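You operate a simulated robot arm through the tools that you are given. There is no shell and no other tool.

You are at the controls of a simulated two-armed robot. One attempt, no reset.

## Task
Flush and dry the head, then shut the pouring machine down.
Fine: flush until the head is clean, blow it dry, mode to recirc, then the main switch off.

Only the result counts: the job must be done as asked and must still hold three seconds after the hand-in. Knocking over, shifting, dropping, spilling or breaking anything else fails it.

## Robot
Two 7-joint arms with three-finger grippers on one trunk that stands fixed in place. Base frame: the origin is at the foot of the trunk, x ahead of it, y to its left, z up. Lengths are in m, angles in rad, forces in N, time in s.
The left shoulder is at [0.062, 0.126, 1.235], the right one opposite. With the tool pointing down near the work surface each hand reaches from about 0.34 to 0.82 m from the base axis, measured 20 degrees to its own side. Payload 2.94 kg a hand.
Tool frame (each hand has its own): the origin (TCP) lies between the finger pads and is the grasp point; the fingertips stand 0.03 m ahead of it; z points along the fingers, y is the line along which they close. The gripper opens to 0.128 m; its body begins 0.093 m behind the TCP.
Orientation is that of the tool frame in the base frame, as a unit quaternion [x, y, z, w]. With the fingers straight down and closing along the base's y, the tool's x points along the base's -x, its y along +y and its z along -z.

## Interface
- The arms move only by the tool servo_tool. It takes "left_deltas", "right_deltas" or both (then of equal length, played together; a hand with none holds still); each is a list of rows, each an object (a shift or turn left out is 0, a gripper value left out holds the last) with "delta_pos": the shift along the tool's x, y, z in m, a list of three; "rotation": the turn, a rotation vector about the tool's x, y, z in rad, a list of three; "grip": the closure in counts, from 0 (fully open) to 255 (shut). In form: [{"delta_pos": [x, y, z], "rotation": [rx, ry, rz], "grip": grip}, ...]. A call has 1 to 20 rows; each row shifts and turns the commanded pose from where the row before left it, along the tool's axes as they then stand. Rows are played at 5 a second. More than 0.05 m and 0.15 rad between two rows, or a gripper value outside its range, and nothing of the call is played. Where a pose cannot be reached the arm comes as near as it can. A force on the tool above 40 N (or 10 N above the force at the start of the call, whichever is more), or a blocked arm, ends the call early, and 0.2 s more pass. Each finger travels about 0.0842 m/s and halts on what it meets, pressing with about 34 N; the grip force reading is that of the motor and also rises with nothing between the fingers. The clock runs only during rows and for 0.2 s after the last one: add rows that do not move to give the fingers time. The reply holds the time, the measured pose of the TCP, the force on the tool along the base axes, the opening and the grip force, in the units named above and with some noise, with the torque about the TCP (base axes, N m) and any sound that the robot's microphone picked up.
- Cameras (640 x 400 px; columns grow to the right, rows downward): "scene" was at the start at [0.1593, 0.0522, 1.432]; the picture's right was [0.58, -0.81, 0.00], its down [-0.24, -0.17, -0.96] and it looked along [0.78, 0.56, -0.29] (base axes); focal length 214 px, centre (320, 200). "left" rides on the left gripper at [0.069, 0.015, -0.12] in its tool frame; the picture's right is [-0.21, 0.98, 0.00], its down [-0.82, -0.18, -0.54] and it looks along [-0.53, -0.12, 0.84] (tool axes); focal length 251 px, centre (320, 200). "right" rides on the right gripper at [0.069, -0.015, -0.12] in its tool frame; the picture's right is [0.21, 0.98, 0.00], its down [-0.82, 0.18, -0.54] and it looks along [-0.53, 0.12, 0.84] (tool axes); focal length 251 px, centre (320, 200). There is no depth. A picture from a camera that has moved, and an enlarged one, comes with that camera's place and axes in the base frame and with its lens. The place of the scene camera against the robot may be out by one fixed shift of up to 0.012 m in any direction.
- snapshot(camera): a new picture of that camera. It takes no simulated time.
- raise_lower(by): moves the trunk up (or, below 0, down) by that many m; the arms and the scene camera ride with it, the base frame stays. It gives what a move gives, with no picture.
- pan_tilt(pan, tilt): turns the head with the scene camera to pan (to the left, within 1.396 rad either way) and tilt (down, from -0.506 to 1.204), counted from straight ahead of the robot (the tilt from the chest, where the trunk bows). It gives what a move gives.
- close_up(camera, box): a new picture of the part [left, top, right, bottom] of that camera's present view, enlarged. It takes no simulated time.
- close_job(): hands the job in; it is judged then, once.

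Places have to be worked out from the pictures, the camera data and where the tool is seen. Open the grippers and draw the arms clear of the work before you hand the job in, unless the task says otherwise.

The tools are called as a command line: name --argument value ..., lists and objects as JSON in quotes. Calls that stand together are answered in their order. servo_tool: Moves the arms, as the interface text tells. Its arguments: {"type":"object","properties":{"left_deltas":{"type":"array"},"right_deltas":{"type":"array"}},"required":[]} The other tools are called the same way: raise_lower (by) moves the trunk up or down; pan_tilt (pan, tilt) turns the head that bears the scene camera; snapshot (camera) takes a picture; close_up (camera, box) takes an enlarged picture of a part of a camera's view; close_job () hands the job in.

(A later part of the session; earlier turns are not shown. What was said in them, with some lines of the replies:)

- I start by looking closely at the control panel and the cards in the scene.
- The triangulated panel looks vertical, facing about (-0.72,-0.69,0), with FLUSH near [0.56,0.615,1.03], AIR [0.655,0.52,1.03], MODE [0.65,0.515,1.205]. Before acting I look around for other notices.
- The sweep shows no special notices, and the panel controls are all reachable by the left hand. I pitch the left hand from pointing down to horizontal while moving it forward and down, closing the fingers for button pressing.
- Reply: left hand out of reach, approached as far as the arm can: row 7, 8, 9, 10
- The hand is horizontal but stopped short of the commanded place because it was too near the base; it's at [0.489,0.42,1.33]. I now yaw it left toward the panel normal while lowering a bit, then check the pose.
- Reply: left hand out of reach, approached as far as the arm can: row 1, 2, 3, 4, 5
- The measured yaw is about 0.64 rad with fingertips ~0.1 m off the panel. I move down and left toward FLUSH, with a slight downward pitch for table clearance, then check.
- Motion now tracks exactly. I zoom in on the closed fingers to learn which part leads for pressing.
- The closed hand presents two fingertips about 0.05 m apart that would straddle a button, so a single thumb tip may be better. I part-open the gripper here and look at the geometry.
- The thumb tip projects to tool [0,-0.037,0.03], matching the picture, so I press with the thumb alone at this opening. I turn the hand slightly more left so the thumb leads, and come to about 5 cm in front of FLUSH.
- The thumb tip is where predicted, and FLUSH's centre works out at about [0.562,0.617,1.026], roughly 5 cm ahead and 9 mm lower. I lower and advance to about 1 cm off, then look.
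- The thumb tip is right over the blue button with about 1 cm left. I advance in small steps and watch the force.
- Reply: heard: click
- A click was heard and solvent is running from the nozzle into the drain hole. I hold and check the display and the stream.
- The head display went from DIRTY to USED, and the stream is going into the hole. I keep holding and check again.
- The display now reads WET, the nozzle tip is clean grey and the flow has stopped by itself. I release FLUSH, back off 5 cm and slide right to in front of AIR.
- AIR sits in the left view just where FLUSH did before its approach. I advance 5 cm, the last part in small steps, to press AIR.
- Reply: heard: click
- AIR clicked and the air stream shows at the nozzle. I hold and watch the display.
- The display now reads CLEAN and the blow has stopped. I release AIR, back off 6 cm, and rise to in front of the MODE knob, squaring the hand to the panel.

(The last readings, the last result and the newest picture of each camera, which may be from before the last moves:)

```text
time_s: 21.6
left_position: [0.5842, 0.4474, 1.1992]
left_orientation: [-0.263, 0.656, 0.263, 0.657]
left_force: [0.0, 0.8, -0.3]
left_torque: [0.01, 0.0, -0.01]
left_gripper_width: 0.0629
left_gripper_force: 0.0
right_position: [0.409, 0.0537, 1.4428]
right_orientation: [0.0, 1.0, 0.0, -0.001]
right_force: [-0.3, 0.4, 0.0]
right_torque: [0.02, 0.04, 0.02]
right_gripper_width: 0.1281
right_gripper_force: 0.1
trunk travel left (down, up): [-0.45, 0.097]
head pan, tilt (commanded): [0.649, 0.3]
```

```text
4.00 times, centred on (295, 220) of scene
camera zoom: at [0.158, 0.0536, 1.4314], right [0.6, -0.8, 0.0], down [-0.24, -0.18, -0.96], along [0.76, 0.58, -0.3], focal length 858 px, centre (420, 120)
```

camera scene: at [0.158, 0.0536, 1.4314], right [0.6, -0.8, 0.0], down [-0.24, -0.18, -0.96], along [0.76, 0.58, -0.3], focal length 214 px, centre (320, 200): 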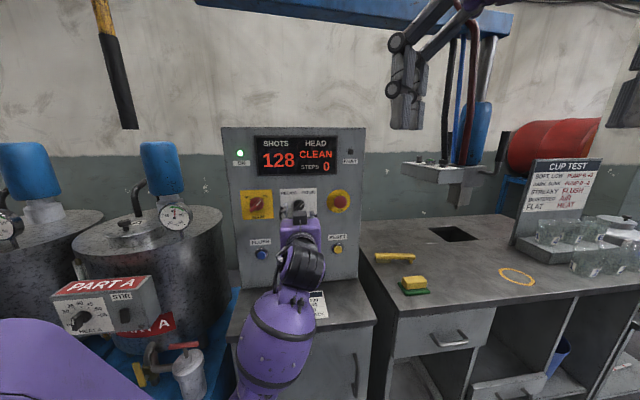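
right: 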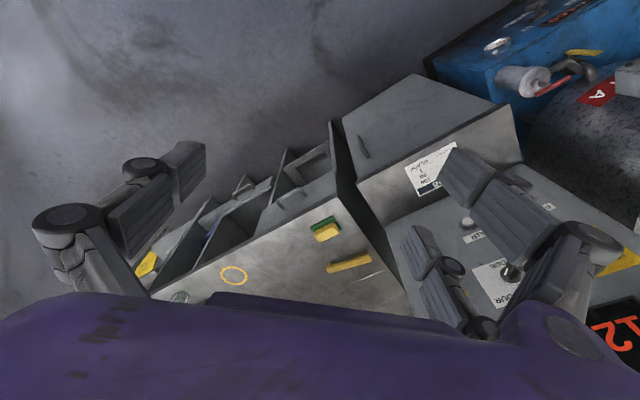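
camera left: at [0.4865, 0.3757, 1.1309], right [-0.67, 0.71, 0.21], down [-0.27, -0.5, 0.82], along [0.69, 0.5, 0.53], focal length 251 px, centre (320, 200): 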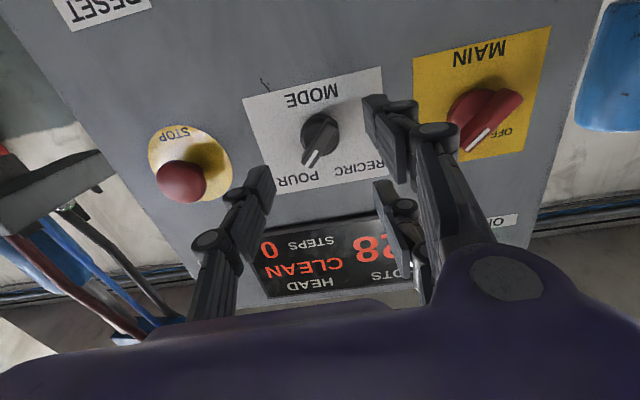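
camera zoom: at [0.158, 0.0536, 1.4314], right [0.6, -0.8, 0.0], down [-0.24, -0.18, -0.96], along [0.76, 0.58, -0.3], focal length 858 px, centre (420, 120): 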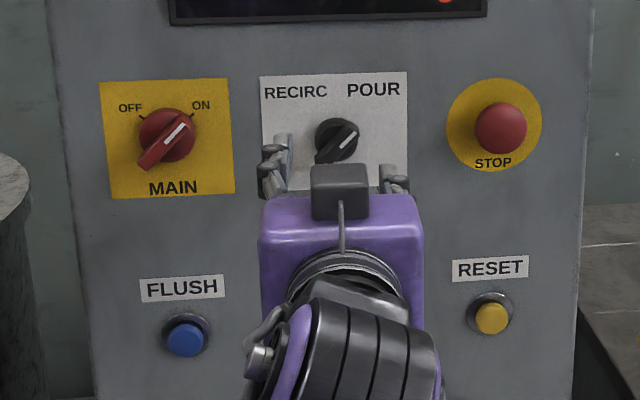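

The MODE knob is a disc with a bar handle at about 45° toward POUR. I turn the hand +45° about its axis so the fingers will close across the bar, lifting about 4 mm, and look again.

servo_tool --left_deltas '[{"delta_pos": [-0.004, 0, 0], "rotation": [0, 0, 0.131], "grip": 130}, {"rotation": [0, 0, 0.131]}, {"rotation": [0, 0, 0.131]}, {"rotation": [0, 0, 0.131]}, {"rotation": [0, 0, 0.131]}, {"rotation": [0, 0, 0.131]}]'

snapshot --camera "left"

close_up --camera "scene" --box '[220, 170, 370, 270]'

```text
time_s: 23.1
left_position: [0.5841, 0.4489, 1.2046]
left_orientation: [0.01, 0.707, 0.495, 0.506]
left_force: [0.3, -0.1, -0.1]
left_torque: [-0.02, 0.0, 0.0]
left_gripper_width: 0.0626
left_gripper_force: 0.1
right_position: [0.4096, 0.0546, 1.443]
right_orientation: [-0.001, 1.0, 0.0, 0.0]
right_force: [-0.2, -0.2, 0.2]
right_torque: [0.0, -0.02, 0.02]
right_gripper_width: 0.1281
right_gripper_force: 0.2
trunk travel left (down, up): [-0.45, 0.097]
head pan, tilt (commanded): [0.649, 0.3]
```

```text
taken
camera left: at [0.4554, 0.409, 1.1661], right [-0.37, 0.39, 0.84], down [0.1, -0.89, 0.45], along [0.92, 0.25, 0.29], focal length 251 px, centre (320, 200)
```

left: 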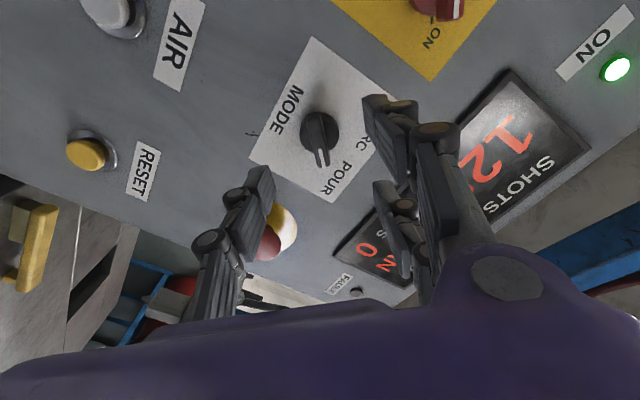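

```text
4.00 times, centred on (295, 220) of scene
camera zoom: at [0.1577, 0.0543, 1.4314], right [0.6, -0.8, 0.0], down [-0.24, -0.18, -0.96], along [0.76, 0.58, -0.3], focal length 858 px, centre (420, 120)
```

zoom: 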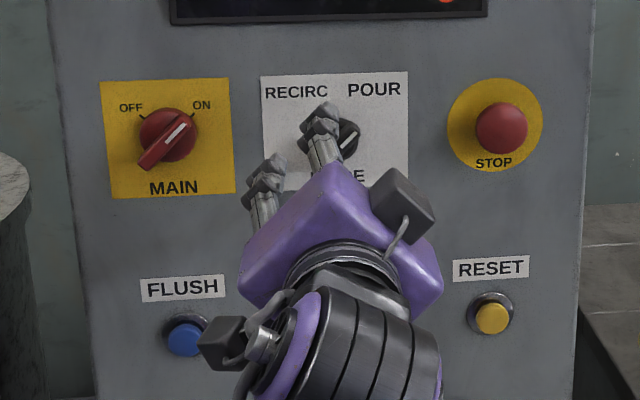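

The bar now lies along the hand's x axis in the left view, as wanted. I zoom in to check alignment and how far the bar stands out.

close_up --camera "left" --box '[250, 80, 400, 200]'

```text
3.33 times, centred on (325, 140) of left
camera zoom: at [0.4554, 0.409, 1.1661], right [-0.37, 0.39, 0.84], down [0.1, -0.89, 0.45], along [0.92, 0.25, 0.29], focal length 838 px, centre (303, 400)
```

zoom: 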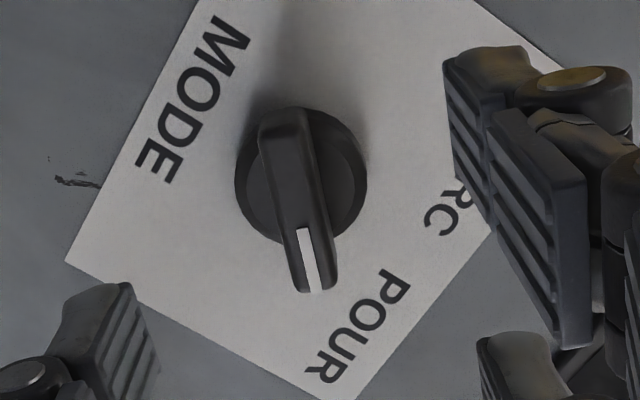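

The tool axis passes through the knob's centre and the bar is parallel to the fingers' pads; the bar stands out about 3 cm from the panel. I advance 6.2 cm so the fingertips straddle the bar just short of the disc, then check.

servo_tool --left_deltas '[{"delta_pos": [0, 0, 0.0155], "grip": 130}, {"delta_pos": [0, 0, 0.0155]}, {"delta_pos": [0, 0, 0.0155]}, {"delta_pos": [0, 0, 0.0155]}]'

close_up --camera "left" --box '[220, 80, 430, 240]'

close_up --camera "scene" --box '[220, 170, 370, 270]'

```text
time_s: 24.1
left_position: [0.629, 0.4929, 1.2046]
left_orientation: [0.008, 0.706, 0.494, 0.507]
left_force: [0.8, -0.6, -0.3]
left_torque: [0.04, 0.0, 0.02]
left_gripper_width: 0.0626
left_gripper_force: 0.0
right_position: [0.4092, 0.056, 1.4422]
right_orientation: [0.0, 1.0, 0.0, 0.0]
right_force: [0.0, 0.0, 0.8]
right_torque: [0.02, 0.01, -0.01]
right_gripper_width: 0.1282
right_gripper_force: 0.1
trunk travel left (down, up): [-0.45, 0.097]
head pan, tilt (commanded): [0.649, 0.3]
```

```text
2.50 times, centred on (325, 160) of left
camera zoom: at [0.5005, 0.4525, 1.1659], right [-0.37, 0.39, 0.84], down [0.1, -0.89, 0.45], along [0.92, 0.25, 0.29], focal length 629 px, centre (308, 300)
```

zoom: 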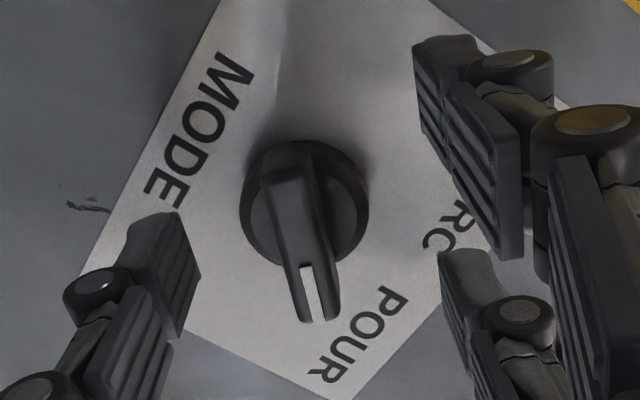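

```text
4.00 times, centred on (295, 220) of scene
camera zoom: at [0.1581, 0.0545, 1.4314], right [0.6, -0.8, 0.0], down [-0.24, -0.18, -0.96], along [0.76, 0.58, -0.3], focal length 858 px, centre (420, 120)
```

zoom: 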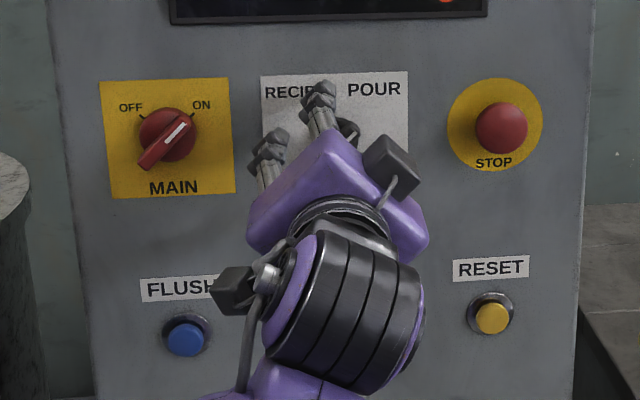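

Alignment is good: fingertips overlap the bar by a bit over 1 cm and it's centred. I go 3 mm deeper and close on the bar.

servo_tool --left_deltas '[{"delta_pos": [0, 0, 0.003], "grip": 130}, {"grip": 180}, {"grip": 255}, {"grip": 255}, {"grip": 255}, {"grip": 255}]'

close_up --camera "left" --box '[220, 80, 430, 240]'

close_up --camera "scene" --box '[220, 120, 370, 270]'

```text
time_s: 25.4
left_position: [0.6319, 0.4935, 1.203]
left_orientation: [0.008, 0.707, 0.494, 0.506]
left_force: [0.8, -4.1, -6.7]
left_torque: [0.33, -0.38, -0.59]
left_gripper_width: 0.0115
left_gripper_force: 38.9
right_position: [0.411, 0.0558, 1.4429]
right_orientation: [0.0, 1.0, 0.0, 0.0]
right_force: [0.1, -0.2, 0.4]
right_torque: [-0.01, 0.02, 0.04]
right_gripper_width: 0.1277
right_gripper_force: 0.1
trunk travel left (down, up): [-0.45, 0.097]
head pan, tilt (commanded): [0.649, 0.3]
```

```text
2.50 times, centred on (325, 160) of left
camera zoom: at [0.5032, 0.4536, 1.1652], right [-0.37, 0.39, 0.84], down [0.1, -0.89, 0.45], along [0.92, 0.25, 0.29], focal length 629 px, centre (308, 300)
```

zoom: 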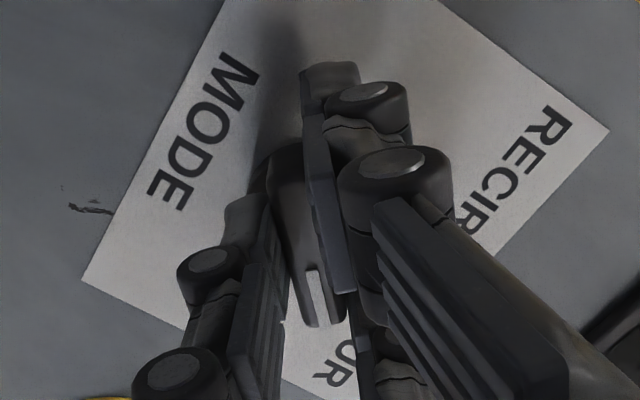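

```text
2.67 times, centred on (295, 195) of scene
camera zoom: at [0.1585, 0.0539, 1.4313], right [0.6, -0.8, 0.0], down [-0.24, -0.18, -0.96], along [0.76, 0.58, -0.3], focal length 572 px, centre (387, 213)
```

zoom: 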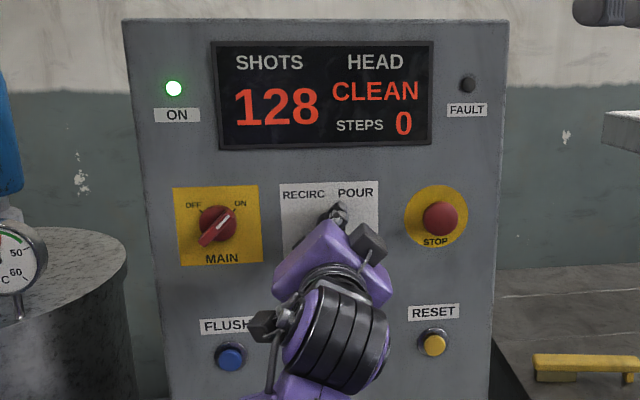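

The bar is gripped at 11.5 mm width with small side force. I turn the hand counter-clockwise (about -z of the tool) in steps and check the first half.

servo_tool --left_deltas '[{"rotation": [0, 0, -0.1], "grip": 255}, {"rotation": [0, 0, -0.13]}, {"rotation": [0, 0, -0.13]}, {"rotation": [0, 0, -0.13]}, {"rotation": [0, 0, -0.13]}, {"rotation": [0, 0, -0.13]}]'

close_up --camera "left" --box '[220, 80, 430, 240]'

close_up --camera "scene" --box '[220, 120, 370, 270]'

```text
time_s: 26.9
left_position: [0.6325, 0.4921, 1.203]
left_orientation: [-0.252, 0.662, 0.274, 0.651]
left_force: [4.4, -11.7, -13.7]
left_torque: [0.16, -0.1, -0.08]
left_gripper_width: 0.0121
left_gripper_force: 39.0
right_position: [0.4109, 0.0547, 1.4413]
right_orientation: [-0.001, 1.0, 0.001, -0.001]
right_force: [-0.5, -0.5, 1.0]
right_torque: [0.0, 0.0, 0.01]
right_gripper_width: 0.1281
right_gripper_force: 0.2
trunk travel left (down, up): [-0.45, 0.097]
head pan, tilt (commanded): [0.649, 0.3]
```

```text
2.50 times, centred on (325, 160) of left
camera zoom: at [0.5334, 0.4219, 1.1344], right [-0.67, 0.7, 0.25], down [-0.25, -0.52, 0.82], along [0.7, 0.48, 0.52], focal length 629 px, centre (308, 300)
```

zoom: 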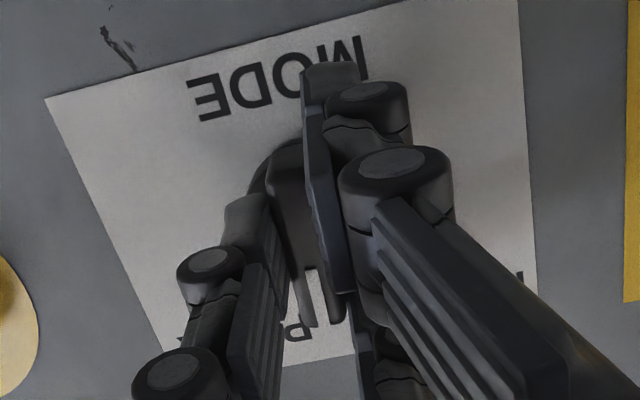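

```text
2.67 times, centred on (295, 195) of scene
camera zoom: at [0.16, 0.0529, 1.4312], right [0.6, -0.8, 0.0], down [-0.24, -0.18, -0.96], along [0.76, 0.58, -0.3], focal length 572 px, centre (387, 213)
```

zoom: 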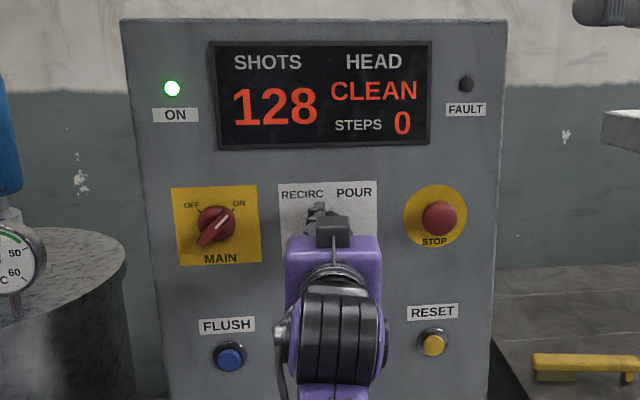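

The knob is turning with the hand (bar now vertical), but side force rose to about 18 N, meaning my centre is slightly high-left. I shift the command 2 mm down and 1.5 mm right to relieve it.

servo_tool --left_deltas '[{"delta_pos": [0.002, -0.0015, -0.0005], "grip": 255}, {"grip": 255}]'

```text
time_s: 27.4
left_position: [0.6336, 0.4922, 1.2027]
left_orientation: [-0.252, 0.66, 0.276, 0.652]
left_force: [10.3, -1.9, -1.5]
left_torque: [-0.84, 0.88, 0.04]
left_gripper_width: 0.0114
left_gripper_force: 39.1
right_position: [0.4121, 0.0557, 1.4429]
right_orientation: [0.0, 1.0, 0.0, -0.001]
right_force: [0.0, 1.1, -0.1]
right_torque: [0.04, 0.01, 0.01]
right_gripper_width: 0.128
right_gripper_force: 0.1
trunk travel left (down, up): [-0.45, 0.097]
head pan, tilt (commanded): [0.649, 0.3]
```

Vertical force is gone and the remaining is small. I nudge slightly right and forward, and turn the second half toward RECIRC.

servo_tool --left_deltas '[{"delta_pos": [0, -0.0012, 0.0006], "grip": 255}, {"rotation": [0, 0, -0.13]}, {"rotation": [0, 0, -0.13]}, {"rotation": [0, 0, -0.13]}]'

close_up --camera "left" --box '[220, 80, 430, 240]'

```text
time_s: 28.4
left_position: [0.6322, 0.492, 1.2017]
left_orientation: [-0.375, 0.598, 0.143, 0.694]
left_force: [10.3, 0.3, 2.7]
left_torque: [0.67, -0.68, 0.47]
left_gripper_width: 0.0118
left_gripper_force: 39.0
right_position: [0.4103, 0.0553, 1.443]
right_orientation: [0.0, 1.0, -0.001, 0.0]
right_force: [0.1, 1.0, -0.3]
right_torque: [-0.02, 0.02, 0.01]
right_gripper_width: 0.1279
right_gripper_force: 0.0
trunk travel left (down, up): [-0.45, 0.097]
head pan, tilt (commanded): [0.649, 0.3]
```

```text
2.50 times, centred on (325, 160) of left
camera zoom: at [0.5533, 0.4015, 1.1322], right [-0.68, 0.72, -0.14], down [-0.47, -0.29, 0.83], along [0.55, 0.63, 0.54], focal length 629 px, centre (308, 300)
```

zoom: 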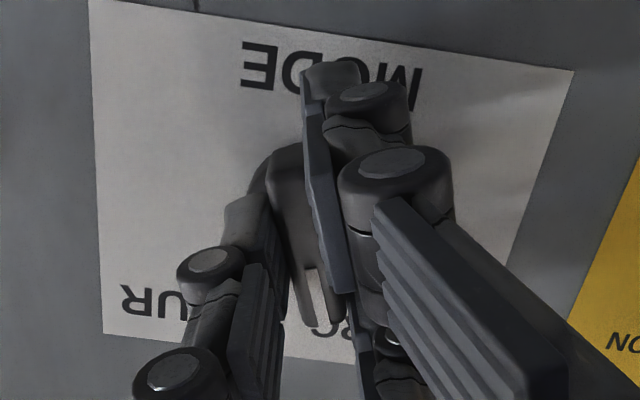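

Forces stay near 10 N and the knob follows. I continue turning the remaining part toward RECIRC.

servo_tool --left_deltas '[{"rotation": [0, 0, -0.13], "grip": 255}, {"rotation": [0, 0, -0.13]}, {"rotation": [0, 0, -0.13]}]'

close_up --camera "left" --box '[220, 80, 430, 240]'

close_up --camera "scene" --box '[220, 120, 370, 270]'

```text
time_s: 29.2
left_position: [0.6332, 0.4908, 1.2024]
left_orientation: [-0.484, 0.514, 0.006, 0.708]
left_force: [14.6, 2.0, 9.2]
left_torque: [0.65, -0.6, 0.64]
left_gripper_width: 0.0118
left_gripper_force: 38.6
right_position: [0.4116, 0.0551, 1.4444]
right_orientation: [0.0, 1.0, -0.001, 0.0]
right_force: [0.1, 0.0, 0.3]
right_torque: [-0.04, 0.03, -0.01]
right_gripper_width: 0.1279
right_gripper_force: 0.0
trunk travel left (down, up): [-0.45, 0.097]
head pan, tilt (commanded): [0.649, 0.3]
```

```text
2.50 times, centred on (325, 160) of left
camera zoom: at [0.5715, 0.3822, 1.1417], right [-0.59, 0.63, -0.51], down [-0.69, -0.07, 0.72], along [0.42, 0.78, 0.47], focal length 629 px, centre (308, 300)
```

zoom: 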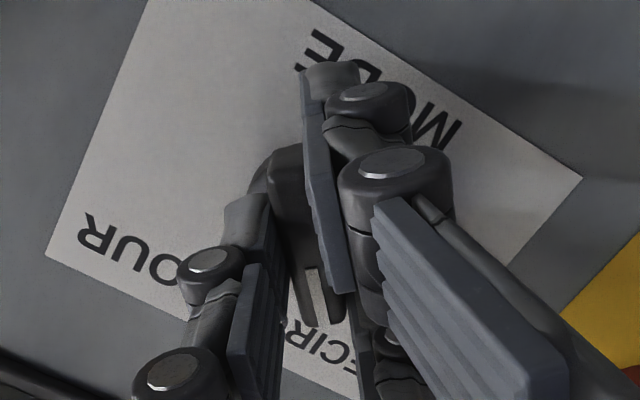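

```text
2.67 times, centred on (295, 195) of scene
camera zoom: at [0.1593, 0.0535, 1.4314], right [0.6, -0.8, 0.0], down [-0.24, -0.18, -0.96], along [0.76, 0.58, -0.3], focal length 572 px, centre (387, 213)
```

zoom: 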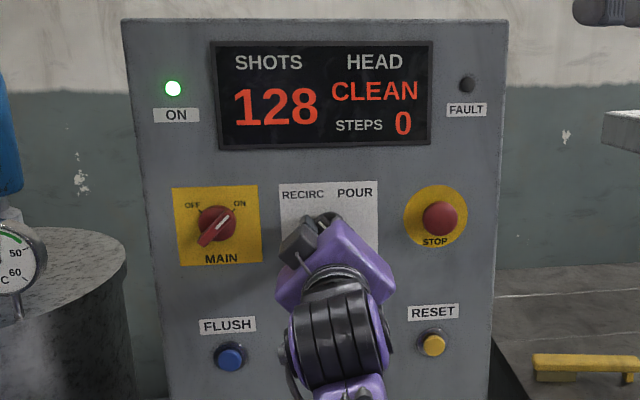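

The hand has turned 88° with almost no torsion, and side forces are about 17 N. I relieve them slightly and turn a few more degrees to seat the knob at RECIRC.

servo_tool --left_deltas '[{"delta_pos": [0, -0.0013, 0.0015], "grip": 255}, {"rotation": [0, 0, -0.05]}, {"rotation": [0, 0, -0.04]}, {"grip": 255}]'

close_up --camera "left" --box '[220, 80, 430, 240]'

```text
time_s: 30.2
left_position: [0.6346, 0.4903, 1.2036]
left_orientation: [-0.505, 0.494, -0.026, 0.707]
left_force: [-2.4, -9.3, 0.9]
left_torque: [1.12, 0.67, 0.31]
left_gripper_width: 0.0123
left_gripper_force: 39.2
right_position: [0.409, 0.0542, 1.4431]
right_orientation: [0.0, 1.0, 0.001, 0.0]
right_force: [0.8, 0.7, -1.0]
right_torque: [0.0, 0.0, 0.02]
right_gripper_width: 0.128
right_gripper_force: 0.1
trunk travel left (down, up): [-0.45, 0.097]
head pan, tilt (commanded): [0.649, 0.3]
```

```text
2.50 times, centred on (325, 160) of left
camera zoom: at [0.5751, 0.3782, 1.1454], right [-0.56, 0.59, -0.58], down [-0.73, -0.02, 0.69], along [0.39, 0.81, 0.44], focal length 629 px, centre (308, 300)
```

zoom: 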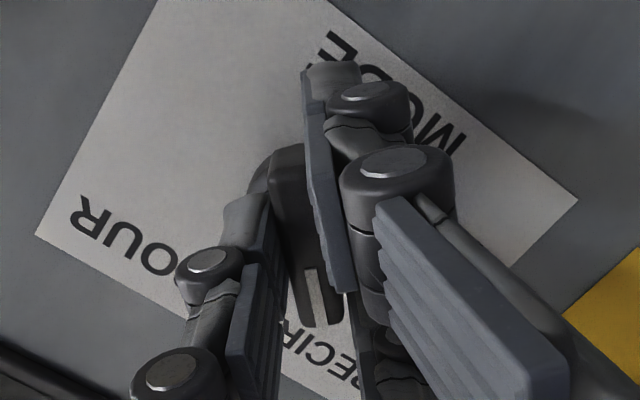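

Torsion jumped to about 1.3 N·m, so the knob is at its stop at RECIRC. I ease the torsion, open the fingers and back straight off to check.

servo_tool --left_deltas '[{"rotation": [0, 0, 0.03], "grip": 255}, {"grip": 130}, {"grip": 130}, {"grip": 130}, {"grip": 130}, {"delta_pos": [0, 0, -0.02]}, {"delta_pos": [0, 0, -0.025]}, {"delta_pos": [0, 0, -0.025]}]'

snapshot --camera "left"

close_up --camera "scene" --box '[220, 120, 370, 270]'

```text
time_s: 32.0
left_position: [0.5836, 0.4431, 1.2027]
left_orientation: [-0.498, 0.501, -0.015, 0.708]
left_force: [0.6, -0.2, 0.4]
left_torque: [-0.02, -0.01, 0.0]
left_gripper_width: 0.0628
left_gripper_force: 0.0
right_position: [0.409, 0.056, 1.4419]
right_orientation: [0.0, 1.0, -0.001, 0.0]
right_force: [0.5, 0.1, -0.1]
right_torque: [0.0, -0.02, -0.01]
right_gripper_width: 0.1276
right_gripper_force: 0.1
trunk travel left (down, up): [-0.45, 0.097]
head pan, tilt (commanded): [0.649, 0.3]
```

```text
taken
camera left: at [0.5233, 0.3318, 1.144], right [-0.57, 0.6, -0.56], down [-0.71, -0.04, 0.7], along [0.4, 0.8, 0.45], focal length 251 px, centre (320, 200)
```

left: 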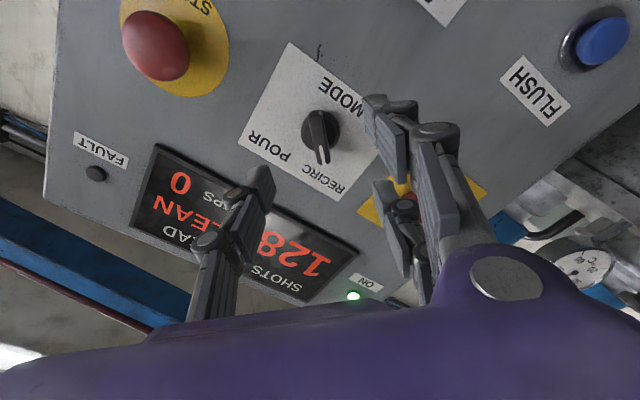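

```text
2.67 times, centred on (295, 195) of scene
camera zoom: at [0.1572, 0.0536, 1.4316], right [0.6, -0.8, 0.0], down [-0.24, -0.18, -0.96], along [0.76, 0.58, -0.3], focal length 572 px, centre (387, 213)
```

zoom: 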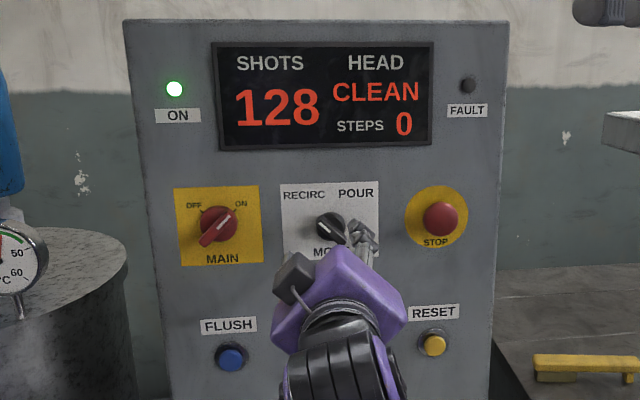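

MODE points to RECIRC and the display still reads CLEAN. Now I slide left about 13.8 cm to the MAIN switch and turn the hand back to +45° to match its ON bar angle.

servo_tool --left_deltas '[{"delta_pos": [-0.0249, 0.024, 0], "grip": 130}, {"delta_pos": [-0.0249, 0.024, 0]}, {"delta_pos": [-0.0249, 0.024, 0]}, {"delta_pos": [-0.0249, 0.024, 0]}, {"rotation": [0, 0, 0.1445]}, {"rotation": [0, 0, 0.1445]}, {"rotation": [0, 0, 0.1445]}, {"rotation": [0, 0, 0.1445]}, {"rotation": [0, 0, 0.1445]}, {"rotation": [0, 0, 0.1445]}, {"rotation": [0, 0, 0.1445]}, {"rotation": [0, 0, 0.1445]}, {"rotation": [0, 0, 0.1445]}, {"rotation": [0, 0, 0.1445]}, {"rotation": [0, 0, 0.1445]}]'

snapshot --camera "left"

close_up --camera "left" --box '[250, 80, 400, 200]'

close_up --camera "scene" --box '[220, 120, 370, 270]'

```text
time_s: 35.2
left_position: [0.4871, 0.5435, 1.202]
left_orientation: [0.009, 0.707, 0.495, 0.506]
left_force: [0.3, -0.1, 0.3]
left_torque: [-0.01, -0.02, -0.02]
left_gripper_width: 0.0623
left_gripper_force: 0.0
right_position: [0.4098, 0.0562, 1.443]
right_orientation: [0.0, 1.0, 0.0, 0.0]
right_force: [0.6, -0.2, -0.7]
right_torque: [0.04, -0.04, 0.05]
right_gripper_width: 0.1279
right_gripper_force: 0.1
trunk travel left (down, up): [-0.45, 0.097]
head pan, tilt (commanded): [0.649, 0.3]
```

```text
taken
camera left: at [0.3597, 0.5039, 1.1646], right [-0.37, 0.39, 0.84], down [0.1, -0.89, 0.45], along [0.92, 0.25, 0.29], focal length 251 px, centre (320, 200)
```

left: 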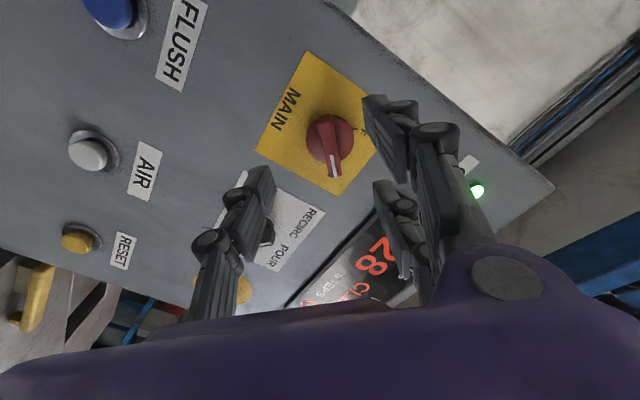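

```text
3.33 times, centred on (325, 140) of left
camera zoom: at [0.3597, 0.5039, 1.1646], right [-0.37, 0.39, 0.84], down [0.1, -0.89, 0.45], along [0.92, 0.25, 0.29], focal length 838 px, centre (303, 400)
```

zoom: 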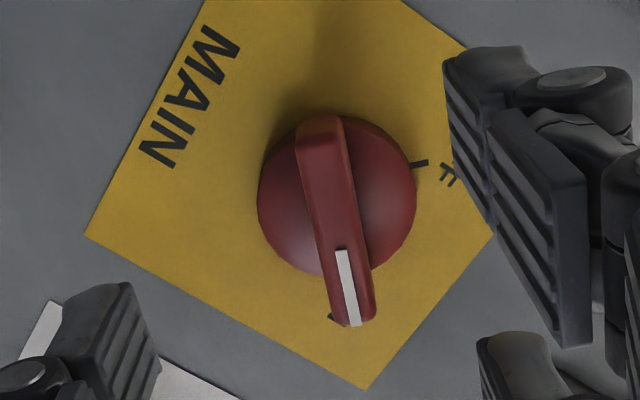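

```text
2.67 times, centred on (295, 195) of scene
camera zoom: at [0.1576, 0.0544, 1.4315], right [0.6, -0.8, 0.0], down [-0.24, -0.18, -0.96], along [0.76, 0.58, -0.3], focal length 572 px, centre (387, 213)
```

zoom: 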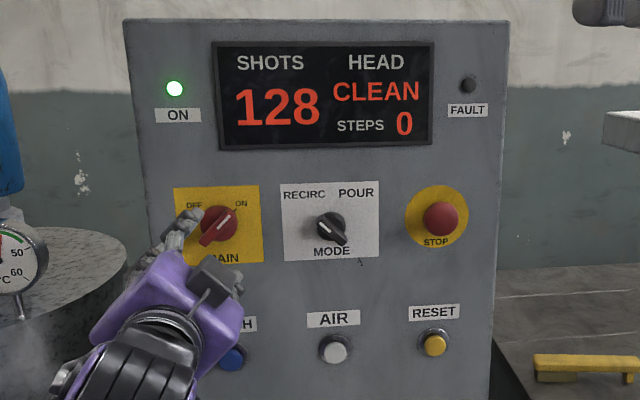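

MAIN's axis is about 12 mm above and slightly right of the tool axis. I shift to centre on it and look again before advancing.

servo_tool --left_deltas '[{"delta_pos": [-0.0049, 0.0039, 0], "grip": 130}, {"delta_pos": [-0.0048, 0.0039, 0]}, {"grip": 130}]'

close_up --camera "left" --box '[250, 80, 400, 200]'

```text
time_s: 36.0
left_position: [0.4883, 0.5422, 1.2161]
left_orientation: [0.009, 0.707, 0.495, 0.506]
left_force: [-0.1, 0.6, 0.2]
left_torque: [-0.04, 0.0, 0.03]
left_gripper_width: 0.0626
left_gripper_force: 0.0
right_position: [0.4097, 0.0559, 1.4429]
right_orientation: [0.0, 1.0, 0.0, -0.001]
right_force: [0.2, 0.5, 0.2]
right_torque: [0.01, 0.02, -0.01]
right_gripper_width: 0.128
right_gripper_force: 0.0
trunk travel left (down, up): [-0.45, 0.097]
head pan, tilt (commanded): [0.649, 0.3]
```

```text
3.33 times, centred on (325, 140) of left
camera zoom: at [0.3609, 0.5027, 1.1772], right [-0.37, 0.39, 0.84], down [0.1, -0.89, 0.45], along [0.92, 0.25, 0.29], focal length 838 px, centre (303, 400)
```

zoom: 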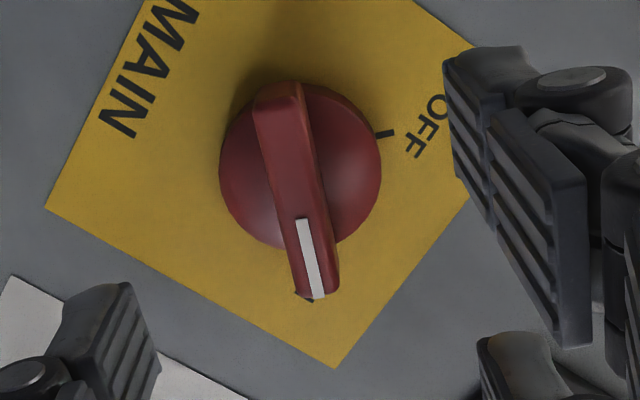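

The tool axis is now within about a millimetre of MAIN's axis and the bar is parallel to the pads. I advance 6.6 cm and check.

servo_tool --left_deltas '[{"delta_pos": [0, 0, 0.0165], "grip": 130}, {"delta_pos": [0, 0, 0.0165]}, {"delta_pos": [0, 0, 0.0165]}, {"delta_pos": [0, 0, 0.0165]}]'

close_up --camera "left" --box '[220, 80, 430, 240]'

close_up --camera "scene" --box '[220, 170, 370, 270]'

```text
time_s: 37.0
left_position: [0.5378, 0.5893, 1.2157]
left_orientation: [0.007, 0.706, 0.495, 0.506]
left_force: [0.0, 0.6, 0.0]
left_torque: [-0.02, -0.01, 0.01]
left_gripper_width: 0.0628
left_gripper_force: 0.2
right_position: [0.4102, 0.0567, 1.4436]
right_orientation: [0.0, 1.0, -0.001, -0.001]
right_force: [0.3, 0.4, 0.4]
right_torque: [0.01, 0.03, 0.02]
right_gripper_width: 0.1281
right_gripper_force: 0.1
trunk travel left (down, up): [-0.45, 0.097]
head pan, tilt (commanded): [0.649, 0.3]
```

```text
2.50 times, centred on (325, 160) of left
camera zoom: at [0.4092, 0.5486, 1.1769], right [-0.37, 0.39, 0.84], down [0.1, -0.89, 0.45], along [0.92, 0.25, 0.29], focal length 629 px, centre (308, 300)
```

zoom: 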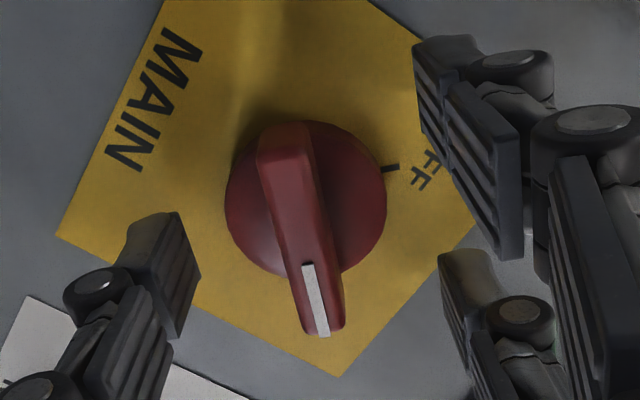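

```text
4.00 times, centred on (295, 220) of scene
camera zoom: at [0.1581, 0.0545, 1.4314], right [0.6, -0.8, 0.0], down [-0.24, -0.18, -0.96], along [0.76, 0.58, -0.3], focal length 858 px, centre (420, 120)
```

zoom: 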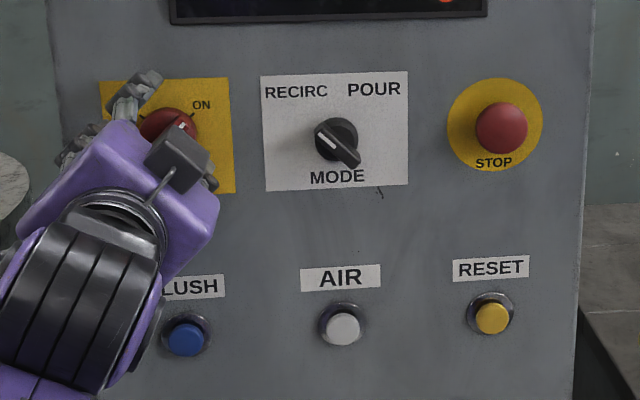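

The bar is centred between thumb and fingers, with tips just ahead of the disc. I close on the bar.

servo_tool --left_deltas '[{"delta_pos": [0, -0.001, 0.001], "grip": 130}, {"grip": 180}, {"grip": 255}, {"grip": 255}, {"grip": 255}, {"grip": 255}]'

close_up --camera "left" --box '[220, 80, 430, 240]'

```text
time_s: 38.5
left_position: [0.5383, 0.5879, 1.2145]
left_orientation: [0.009, 0.707, 0.494, 0.506]
left_force: [0.9, 1.3, 2.2]
left_torque: [-0.08, 0.11, 0.22]
left_gripper_width: 0.0121
left_gripper_force: 39.2
right_position: [0.4092, 0.0562, 1.4433]
right_orientation: [0.0, 1.0, -0.001, 0.0]
right_force: [0.7, 0.5, 1.1]
right_torque: [-0.03, -0.01, 0.05]
right_gripper_width: 0.128
right_gripper_force: 0.0
trunk travel left (down, up): [-0.45, 0.097]
head pan, tilt (commanded): [0.649, 0.3]
```

```text
2.50 times, centred on (325, 160) of left
camera zoom: at [0.4099, 0.5486, 1.1764], right [-0.37, 0.39, 0.84], down [0.1, -0.89, 0.45], along [0.92, 0.25, 0.29], focal length 629 px, centre (308, 300)
```

zoom: 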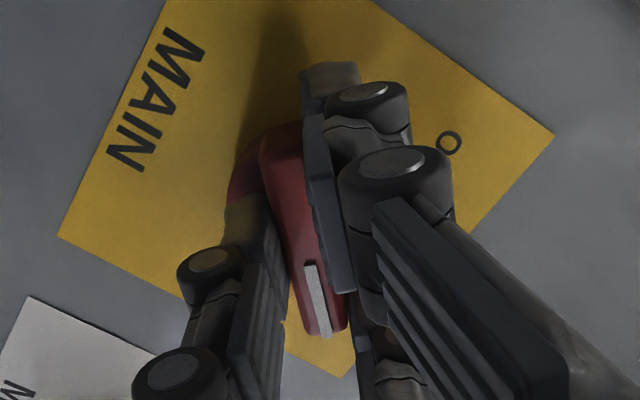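

The bar is gripped with only ~3 N side force. I turn the first part counter-clockwise and watch forces.

servo_tool --left_deltas '[{"rotation": [0, 0, -0.1], "grip": 255}, {"rotation": [0, 0, -0.13]}, {"rotation": [0, 0, -0.13]}, {"rotation": [0, 0, -0.13]}]'

close_up --camera "left" --box '[220, 80, 430, 240]'

```text
time_s: 39.5
left_position: [0.5389, 0.588, 1.2159]
left_orientation: [-0.164, 0.687, 0.357, 0.611]
left_force: [3.9, 1.5, 1.6]
left_torque: [0.74, -0.66, -0.07]
left_gripper_width: 0.0121
left_gripper_force: 39.2
right_position: [0.4095, 0.0559, 1.4426]
right_orientation: [0.0, 1.0, 0.0, 0.0]
right_force: [-0.1, 0.2, -0.3]
right_torque: [-0.01, -0.03, 0.03]
right_gripper_width: 0.1278
right_gripper_force: 0.2
trunk travel left (down, up): [-0.45, 0.097]
head pan, tilt (commanded): [0.649, 0.3]
```

```text
2.50 times, centred on (325, 160) of left
camera zoom: at [0.4273, 0.5305, 1.1526], right [-0.6, 0.63, 0.49], down [-0.11, -0.67, 0.73], along [0.79, 0.39, 0.47], focal length 629 px, centre (308, 300)
```

zoom: 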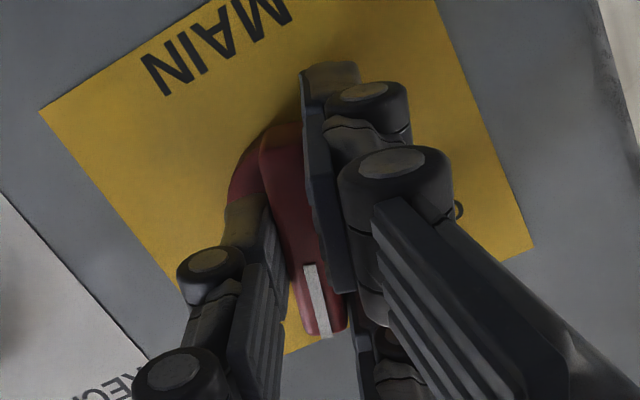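

Forces are low and the switch turns with the hand. I continue turning.

servo_tool --left_deltas '[{"rotation": [0, 0, -0.13], "grip": 255}, {"rotation": [0, 0, -0.13]}, {"rotation": [0, 0, -0.13]}, {"rotation": [0, 0, -0.13]}]'

close_up --camera "scene" --box '[220, 120, 370, 270]'

```text
time_s: 40.5
left_position: [0.5393, 0.5882, 1.2146]
left_orientation: [-0.335, 0.622, 0.187, 0.682]
left_force: [2.7, -2.2, -0.5]
left_torque: [0.64, -0.62, 0.43]
left_gripper_width: 0.012
left_gripper_force: 38.8
right_position: [0.4098, 0.0558, 1.4427]
right_orientation: [0.0, 1.0, 0.0, 0.0]
right_force: [-0.3, 0.5, 0.5]
right_torque: [-0.01, -0.01, -0.01]
right_gripper_width: 0.1279
right_gripper_force: 0.1
trunk travel left (down, up): [-0.45, 0.097]
head pan, tilt (commanded): [0.649, 0.3]
```

```text
2.67 times, centred on (295, 195) of scene
camera zoom: at [0.1581, 0.0537, 1.4314], right [0.6, -0.8, 0.0], down [-0.24, -0.18, -0.96], along [0.76, 0.58, -0.3], focal length 572 px, centre (387, 213)
```

zoom: 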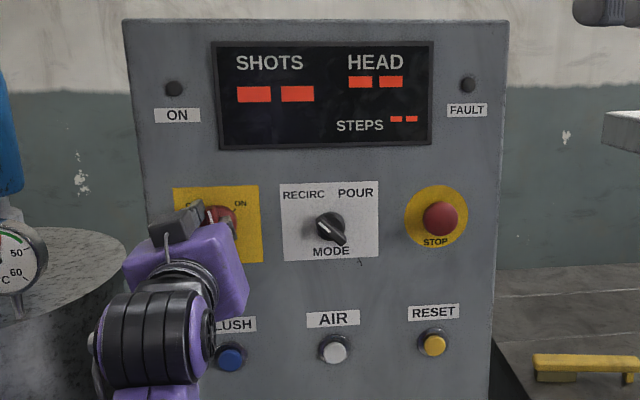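

The ON lamp is out and the display shows dashes. I continue turning to seat the switch fully at OFF.

servo_tool --left_deltas '[{"rotation": [0, 0, -0.13], "grip": 255}, {"rotation": [0, 0, -0.13]}, {"rotation": [0, 0, -0.13]}, {"rotation": [0, 0, -0.13]}, {"rotation": [0, 0, -0.06]}]'

close_up --camera "left" --box '[220, 80, 430, 240]'

```text
time_s: 41.6
left_position: [0.5388, 0.588, 1.2148]
left_orientation: [-0.499, 0.501, -0.015, 0.707]
left_force: [3.7, -1.9, 2.6]
left_torque: [0.9, 0.48, 0.33]
left_gripper_width: 0.012
left_gripper_force: 39.0
right_position: [0.4101, 0.0562, 1.4422]
right_orientation: [0.0, 1.0, 0.0, 0.0]
right_force: [0.1, -0.1, -0.3]
right_torque: [0.0, 0.04, -0.04]
right_gripper_width: 0.1281
right_gripper_force: 0.0
trunk travel left (down, up): [-0.45, 0.097]
head pan, tilt (commanded): [0.649, 0.3]
```

```text
2.50 times, centred on (325, 160) of left
camera zoom: at [0.4784, 0.4769, 1.1556], right [-0.57, 0.6, -0.55], down [-0.71, -0.04, 0.7], along [0.4, 0.8, 0.45], focal length 629 px, centre (308, 300)
```

zoom: 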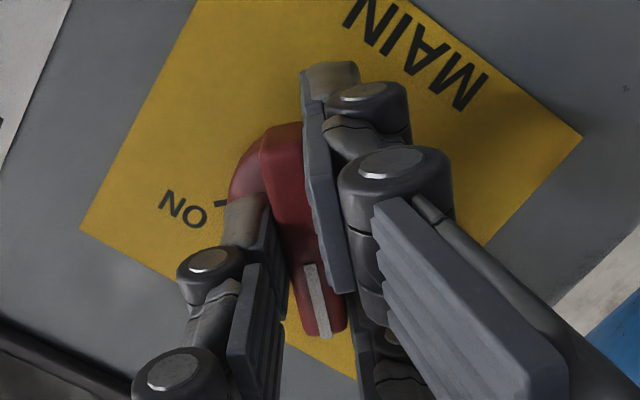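

The switch is at its stop (torsion ~1 N·m). I ease the torsion, open the fingers, and back off straight.

servo_tool --left_deltas '[{"rotation": [0, 0, 0.02], "grip": 255}, {"grip": 130}, {"grip": 130}, {"grip": 130}, {"grip": 130}, {"delta_pos": [0, 0, -0.02]}, {"delta_pos": [0, 0, -0.025]}, {"delta_pos": [0, 0, -0.025]}, {"delta_pos": [0, 0, -0.02]}]'

snapshot --camera "left"

close_up --camera "scene" --box '[220, 120, 370, 270]'

```text
time_s: 43.6
left_position: [0.4711, 0.5277, 1.2144]
left_orientation: [-0.493, 0.506, -0.009, 0.707]
left_force: [0.9, 0.3, 0.4]
left_torque: [-0.03, 0.02, -0.05]
left_gripper_width: 0.0628
left_gripper_force: 0.1
right_position: [0.4078, 0.0575, 1.4442]
right_orientation: [0.0, 1.0, 0.0, 0.001]
right_force: [0.2, -0.1, -0.3]
right_torque: [-0.03, -0.01, 0.0]
right_gripper_width: 0.128
right_gripper_force: 0.1
trunk travel left (down, up): [-0.45, 0.097]
head pan, tilt (commanded): [0.649, 0.3]
```

```text
taken
camera left: at [0.4107, 0.4166, 1.1543], right [-0.58, 0.61, -0.54], down [-0.7, -0.05, 0.71], along [0.41, 0.79, 0.46], focal length 251 px, centre (320, 200)
```

left: 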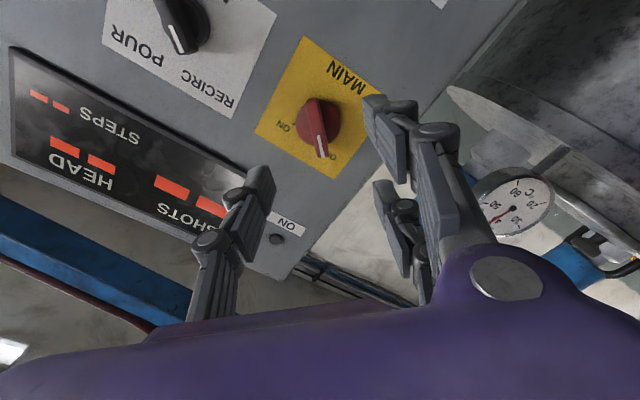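

```text
2.67 times, centred on (295, 195) of scene
camera zoom: at [0.1565, 0.0553, 1.4316], right [0.6, -0.8, 0.0], down [-0.23, -0.18, -0.96], along [0.76, 0.58, -0.3], focal length 572 px, centre (387, 213)
```

zoom: 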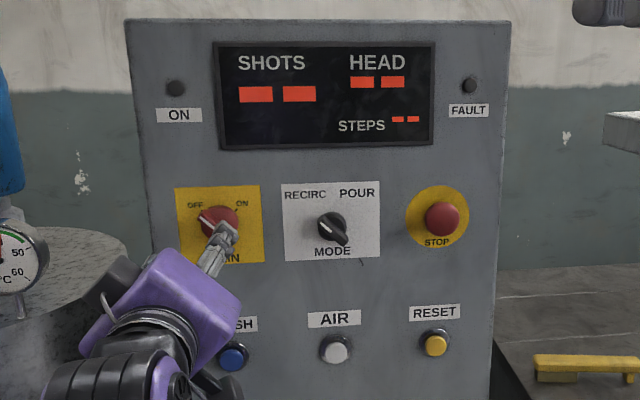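

MAIN is at OFF and MODE at RECIRC, lamp out. I open the gripper, level the hand again and draw back further from the panel.

servo_tool --left_deltas '[{"delta_pos": [0, 0, -0.01], "rotation": [0, 0, 0.13], "grip": 0}, {"delta_pos": [0, 0, -0.01], "rotation": [0, 0, 0.13]}, {"delta_pos": [0, 0, -0.01], "rotation": [0, 0, 0.13]}, {"delta_pos": [0, 0, -0.01], "rotation": [0, 0, 0.13]}, {"delta_pos": [0, 0, -0.01], "rotation": [0, 0, 0.13]}, {"rotation": [0, 0, 0.13]}]'

snapshot --camera "scene"

close_up --camera "scene" --box '[220, 120, 370, 270]'

snapshot --camera "left"

```text
time_s: 45.0
left_position: [0.4378, 0.5279, 1.2369]
left_orientation: [-0.313, 0.621, 0.236, 0.679]
left_force: [0.9, -0.1, -0.9]
left_torque: [-0.02, 0.0, 0.01]
left_gripper_width: 0.1281
left_gripper_force: 0.0
left hand out of reach, approached as far as the arm can: row 1, 2, 4, 5
right_position: [0.4098, 0.0547, 1.4439]
right_orientation: [0.0, 1.0, 0.0, 0.0]
right_force: [-0.2, -0.2, 0.5]
right_torque: [0.01, -0.01, 0.03]
right_gripper_width: 0.128
right_gripper_force: 0.1
trunk travel left (down, up): [-0.45, 0.097]
head pan, tilt (commanded): [0.649, 0.3]
```

```text
taken
camera scene: at [0.1575, 0.0536, 1.4315], right [0.6, -0.8, 0.0], down [-0.24, -0.18, -0.96], along [0.76, 0.58, -0.3], focal length 214 px, centre (320, 200)
```

scene: 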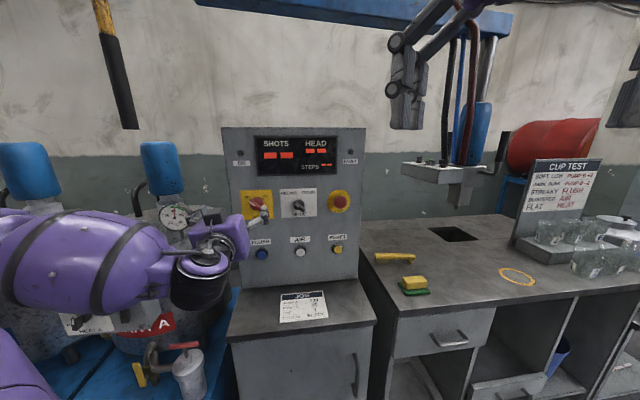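

```text
2.67 times, centred on (295, 195) of scene
camera zoom: at [0.1575, 0.0536, 1.4315], right [0.6, -0.8, 0.0], down [-0.24, -0.18, -0.96], along [0.76, 0.58, -0.3], focal length 572 px, centre (387, 213)
```

zoom: 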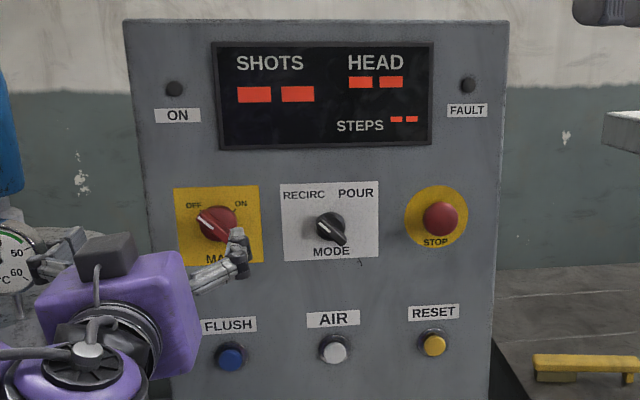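

```text
taken
camera left: at [0.3518, 0.4473, 1.1615], right [-0.72, 0.69, 0.08], down [-0.35, -0.46, 0.82], along [0.6, 0.56, 0.57], focal length 251 px, centre (320, 200)
```

left: 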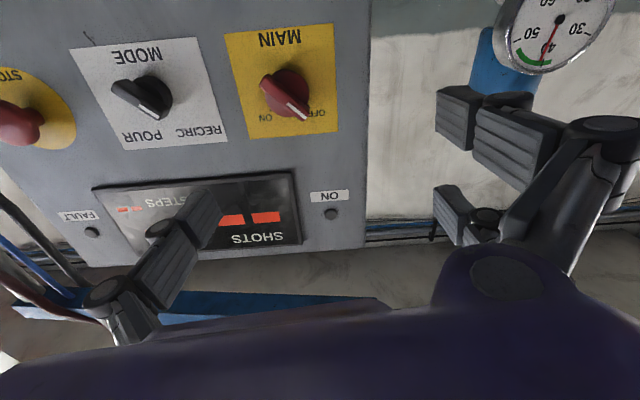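

Everything reads correct: OFF, RECIRC, lamp out, nothing disturbed. I pitch the hand back down and up, away from the panel, to leave it well clear.

servo_tool --left_deltas '[{"delta_pos": [-0.008, 0, -0.008], "rotation": [0, 0.14, 0], "grip": 0}, {"delta_pos": [-0.008, 0, -0.01], "rotation": [0, 0.14, 0]}, {"delta_pos": [-0.006, 0, -0.012], "rotation": [0, 0.14, 0]}, {"delta_pos": [-0.004, 0, -0.014], "rotation": [0, 0.14, 0]}, {"delta_pos": [0, 0, -0.015], "rotation": [0, 0.14, 0]}, {"delta_pos": [0.004, 0, -0.016], "rotation": [0, 0.14, 0]}, {"delta_pos": [0.008, 0, -0.016], "rotation": [0, 0.14, 0]}, {"delta_pos": [0.01, 0, -0.018], "rotation": [0, 0.14, 0]}]'

snapshot --camera "scene"

snapshot --camera "left"

```text
time_s: 46.9
left_position: [0.3676, 0.4664, 1.299]
left_orientation: [-0.39, 0.887, 0.033, 0.244]
left_force: [-0.2, 0.0, -1.1]
left_torque: [0.0, 0.04, 0.01]
left_gripper_width: 0.1281
left_gripper_force: 0.0
left hand out of reach, approached as far as the arm can: row 1
right_position: [0.4103, 0.0557, 1.4434]
right_orientation: [0.0, 1.0, 0.0, 0.0]
right_force: [1.3, 0.4, 0.2]
right_torque: [-0.01, -0.02, -0.02]
right_gripper_width: 0.1279
right_gripper_force: 0.0
trunk travel left (down, up): [-0.45, 0.097]
head pan, tilt (commanded): [0.649, 0.3]
```

```text
taken
camera scene: at [0.1581, 0.0541, 1.4314], right [0.6, -0.8, 0.0], down [-0.24, -0.18, -0.96], along [0.76, 0.58, -0.3], focal length 214 px, centre (320, 200)
```

scene: 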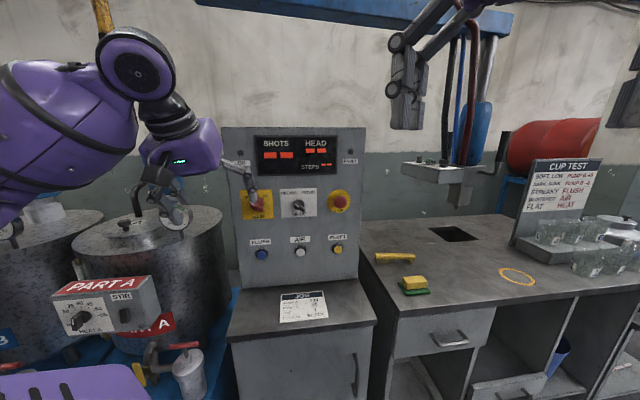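

```text
taken
camera left: at [0.2669, 0.3996, 1.3711], right [-0.57, 0.82, -0.03], down [0.38, 0.3, 0.88], along [0.73, 0.49, -0.48], focal length 251 px, centre (320, 200)
```

left: 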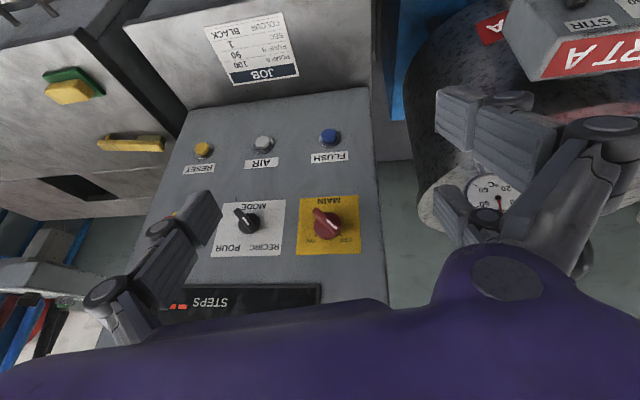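

The hand is now over 20 cm from the panel with the gripper open. One last look at the panel and head before handing in.

close_up --camera "left" --box '[180, 100, 380, 300]'

close_up --camera "scene" --box '[370, 140, 640, 310]'

```text
2.00 times, centred on (280, 200) of left
camera zoom: at [0.2669, 0.3996, 1.3711], right [-0.57, 0.82, -0.03], down [0.38, 0.3, 0.88], along [0.73, 0.49, -0.48], focal length 503 px, centre (400, 200)
```

zoom: 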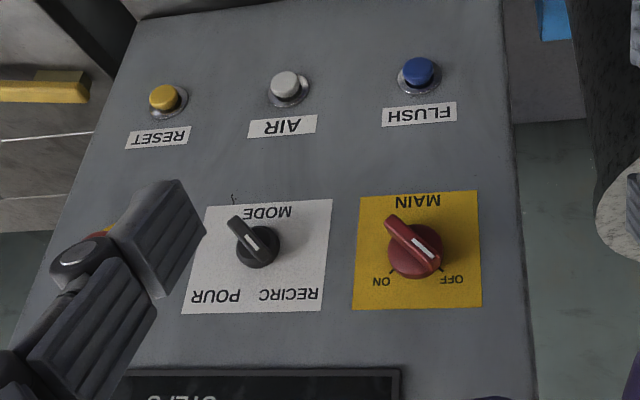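

```text
2.35 times, centred on (505, 225) of scene
camera zoom: at [0.1581, 0.0541, 1.4314], right [0.6, -0.8, 0.0], down [-0.24, -0.18, -0.96], along [0.76, 0.58, -0.3], focal length 505 px, centre (-115, 141)
```

zoom: 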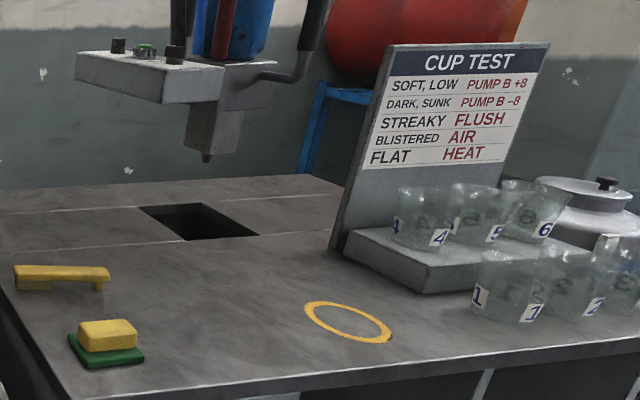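

The head is clean and dry, MODE is on RECIRC, MAIN is OFF, the buttons are released and nothing else was disturbed. I hand the job in.

close_job

```text
The job is handed in.
```

The pouring machine is flushed, dried and shut down, and I've handed the job in.

- **Flush:** I held FLUSH until the head display went from DIRTY through USED to WET. The stream went into the drain hole and stopped by itself, and the nozzle tip was clean.
- **Dry:** I held AIR until the display read CLEAN.
- **Mode:** The MODE knob is turned to its stop at RECIRC.
- **Main switch:** The MAIN switch is turned to its stop at OFF. The ON lamp is out and the display shows dashes.

The left hand is open and more than 20 cm from the panel. The right arm never moved. In the last pictures nothing else was moved or spilled.
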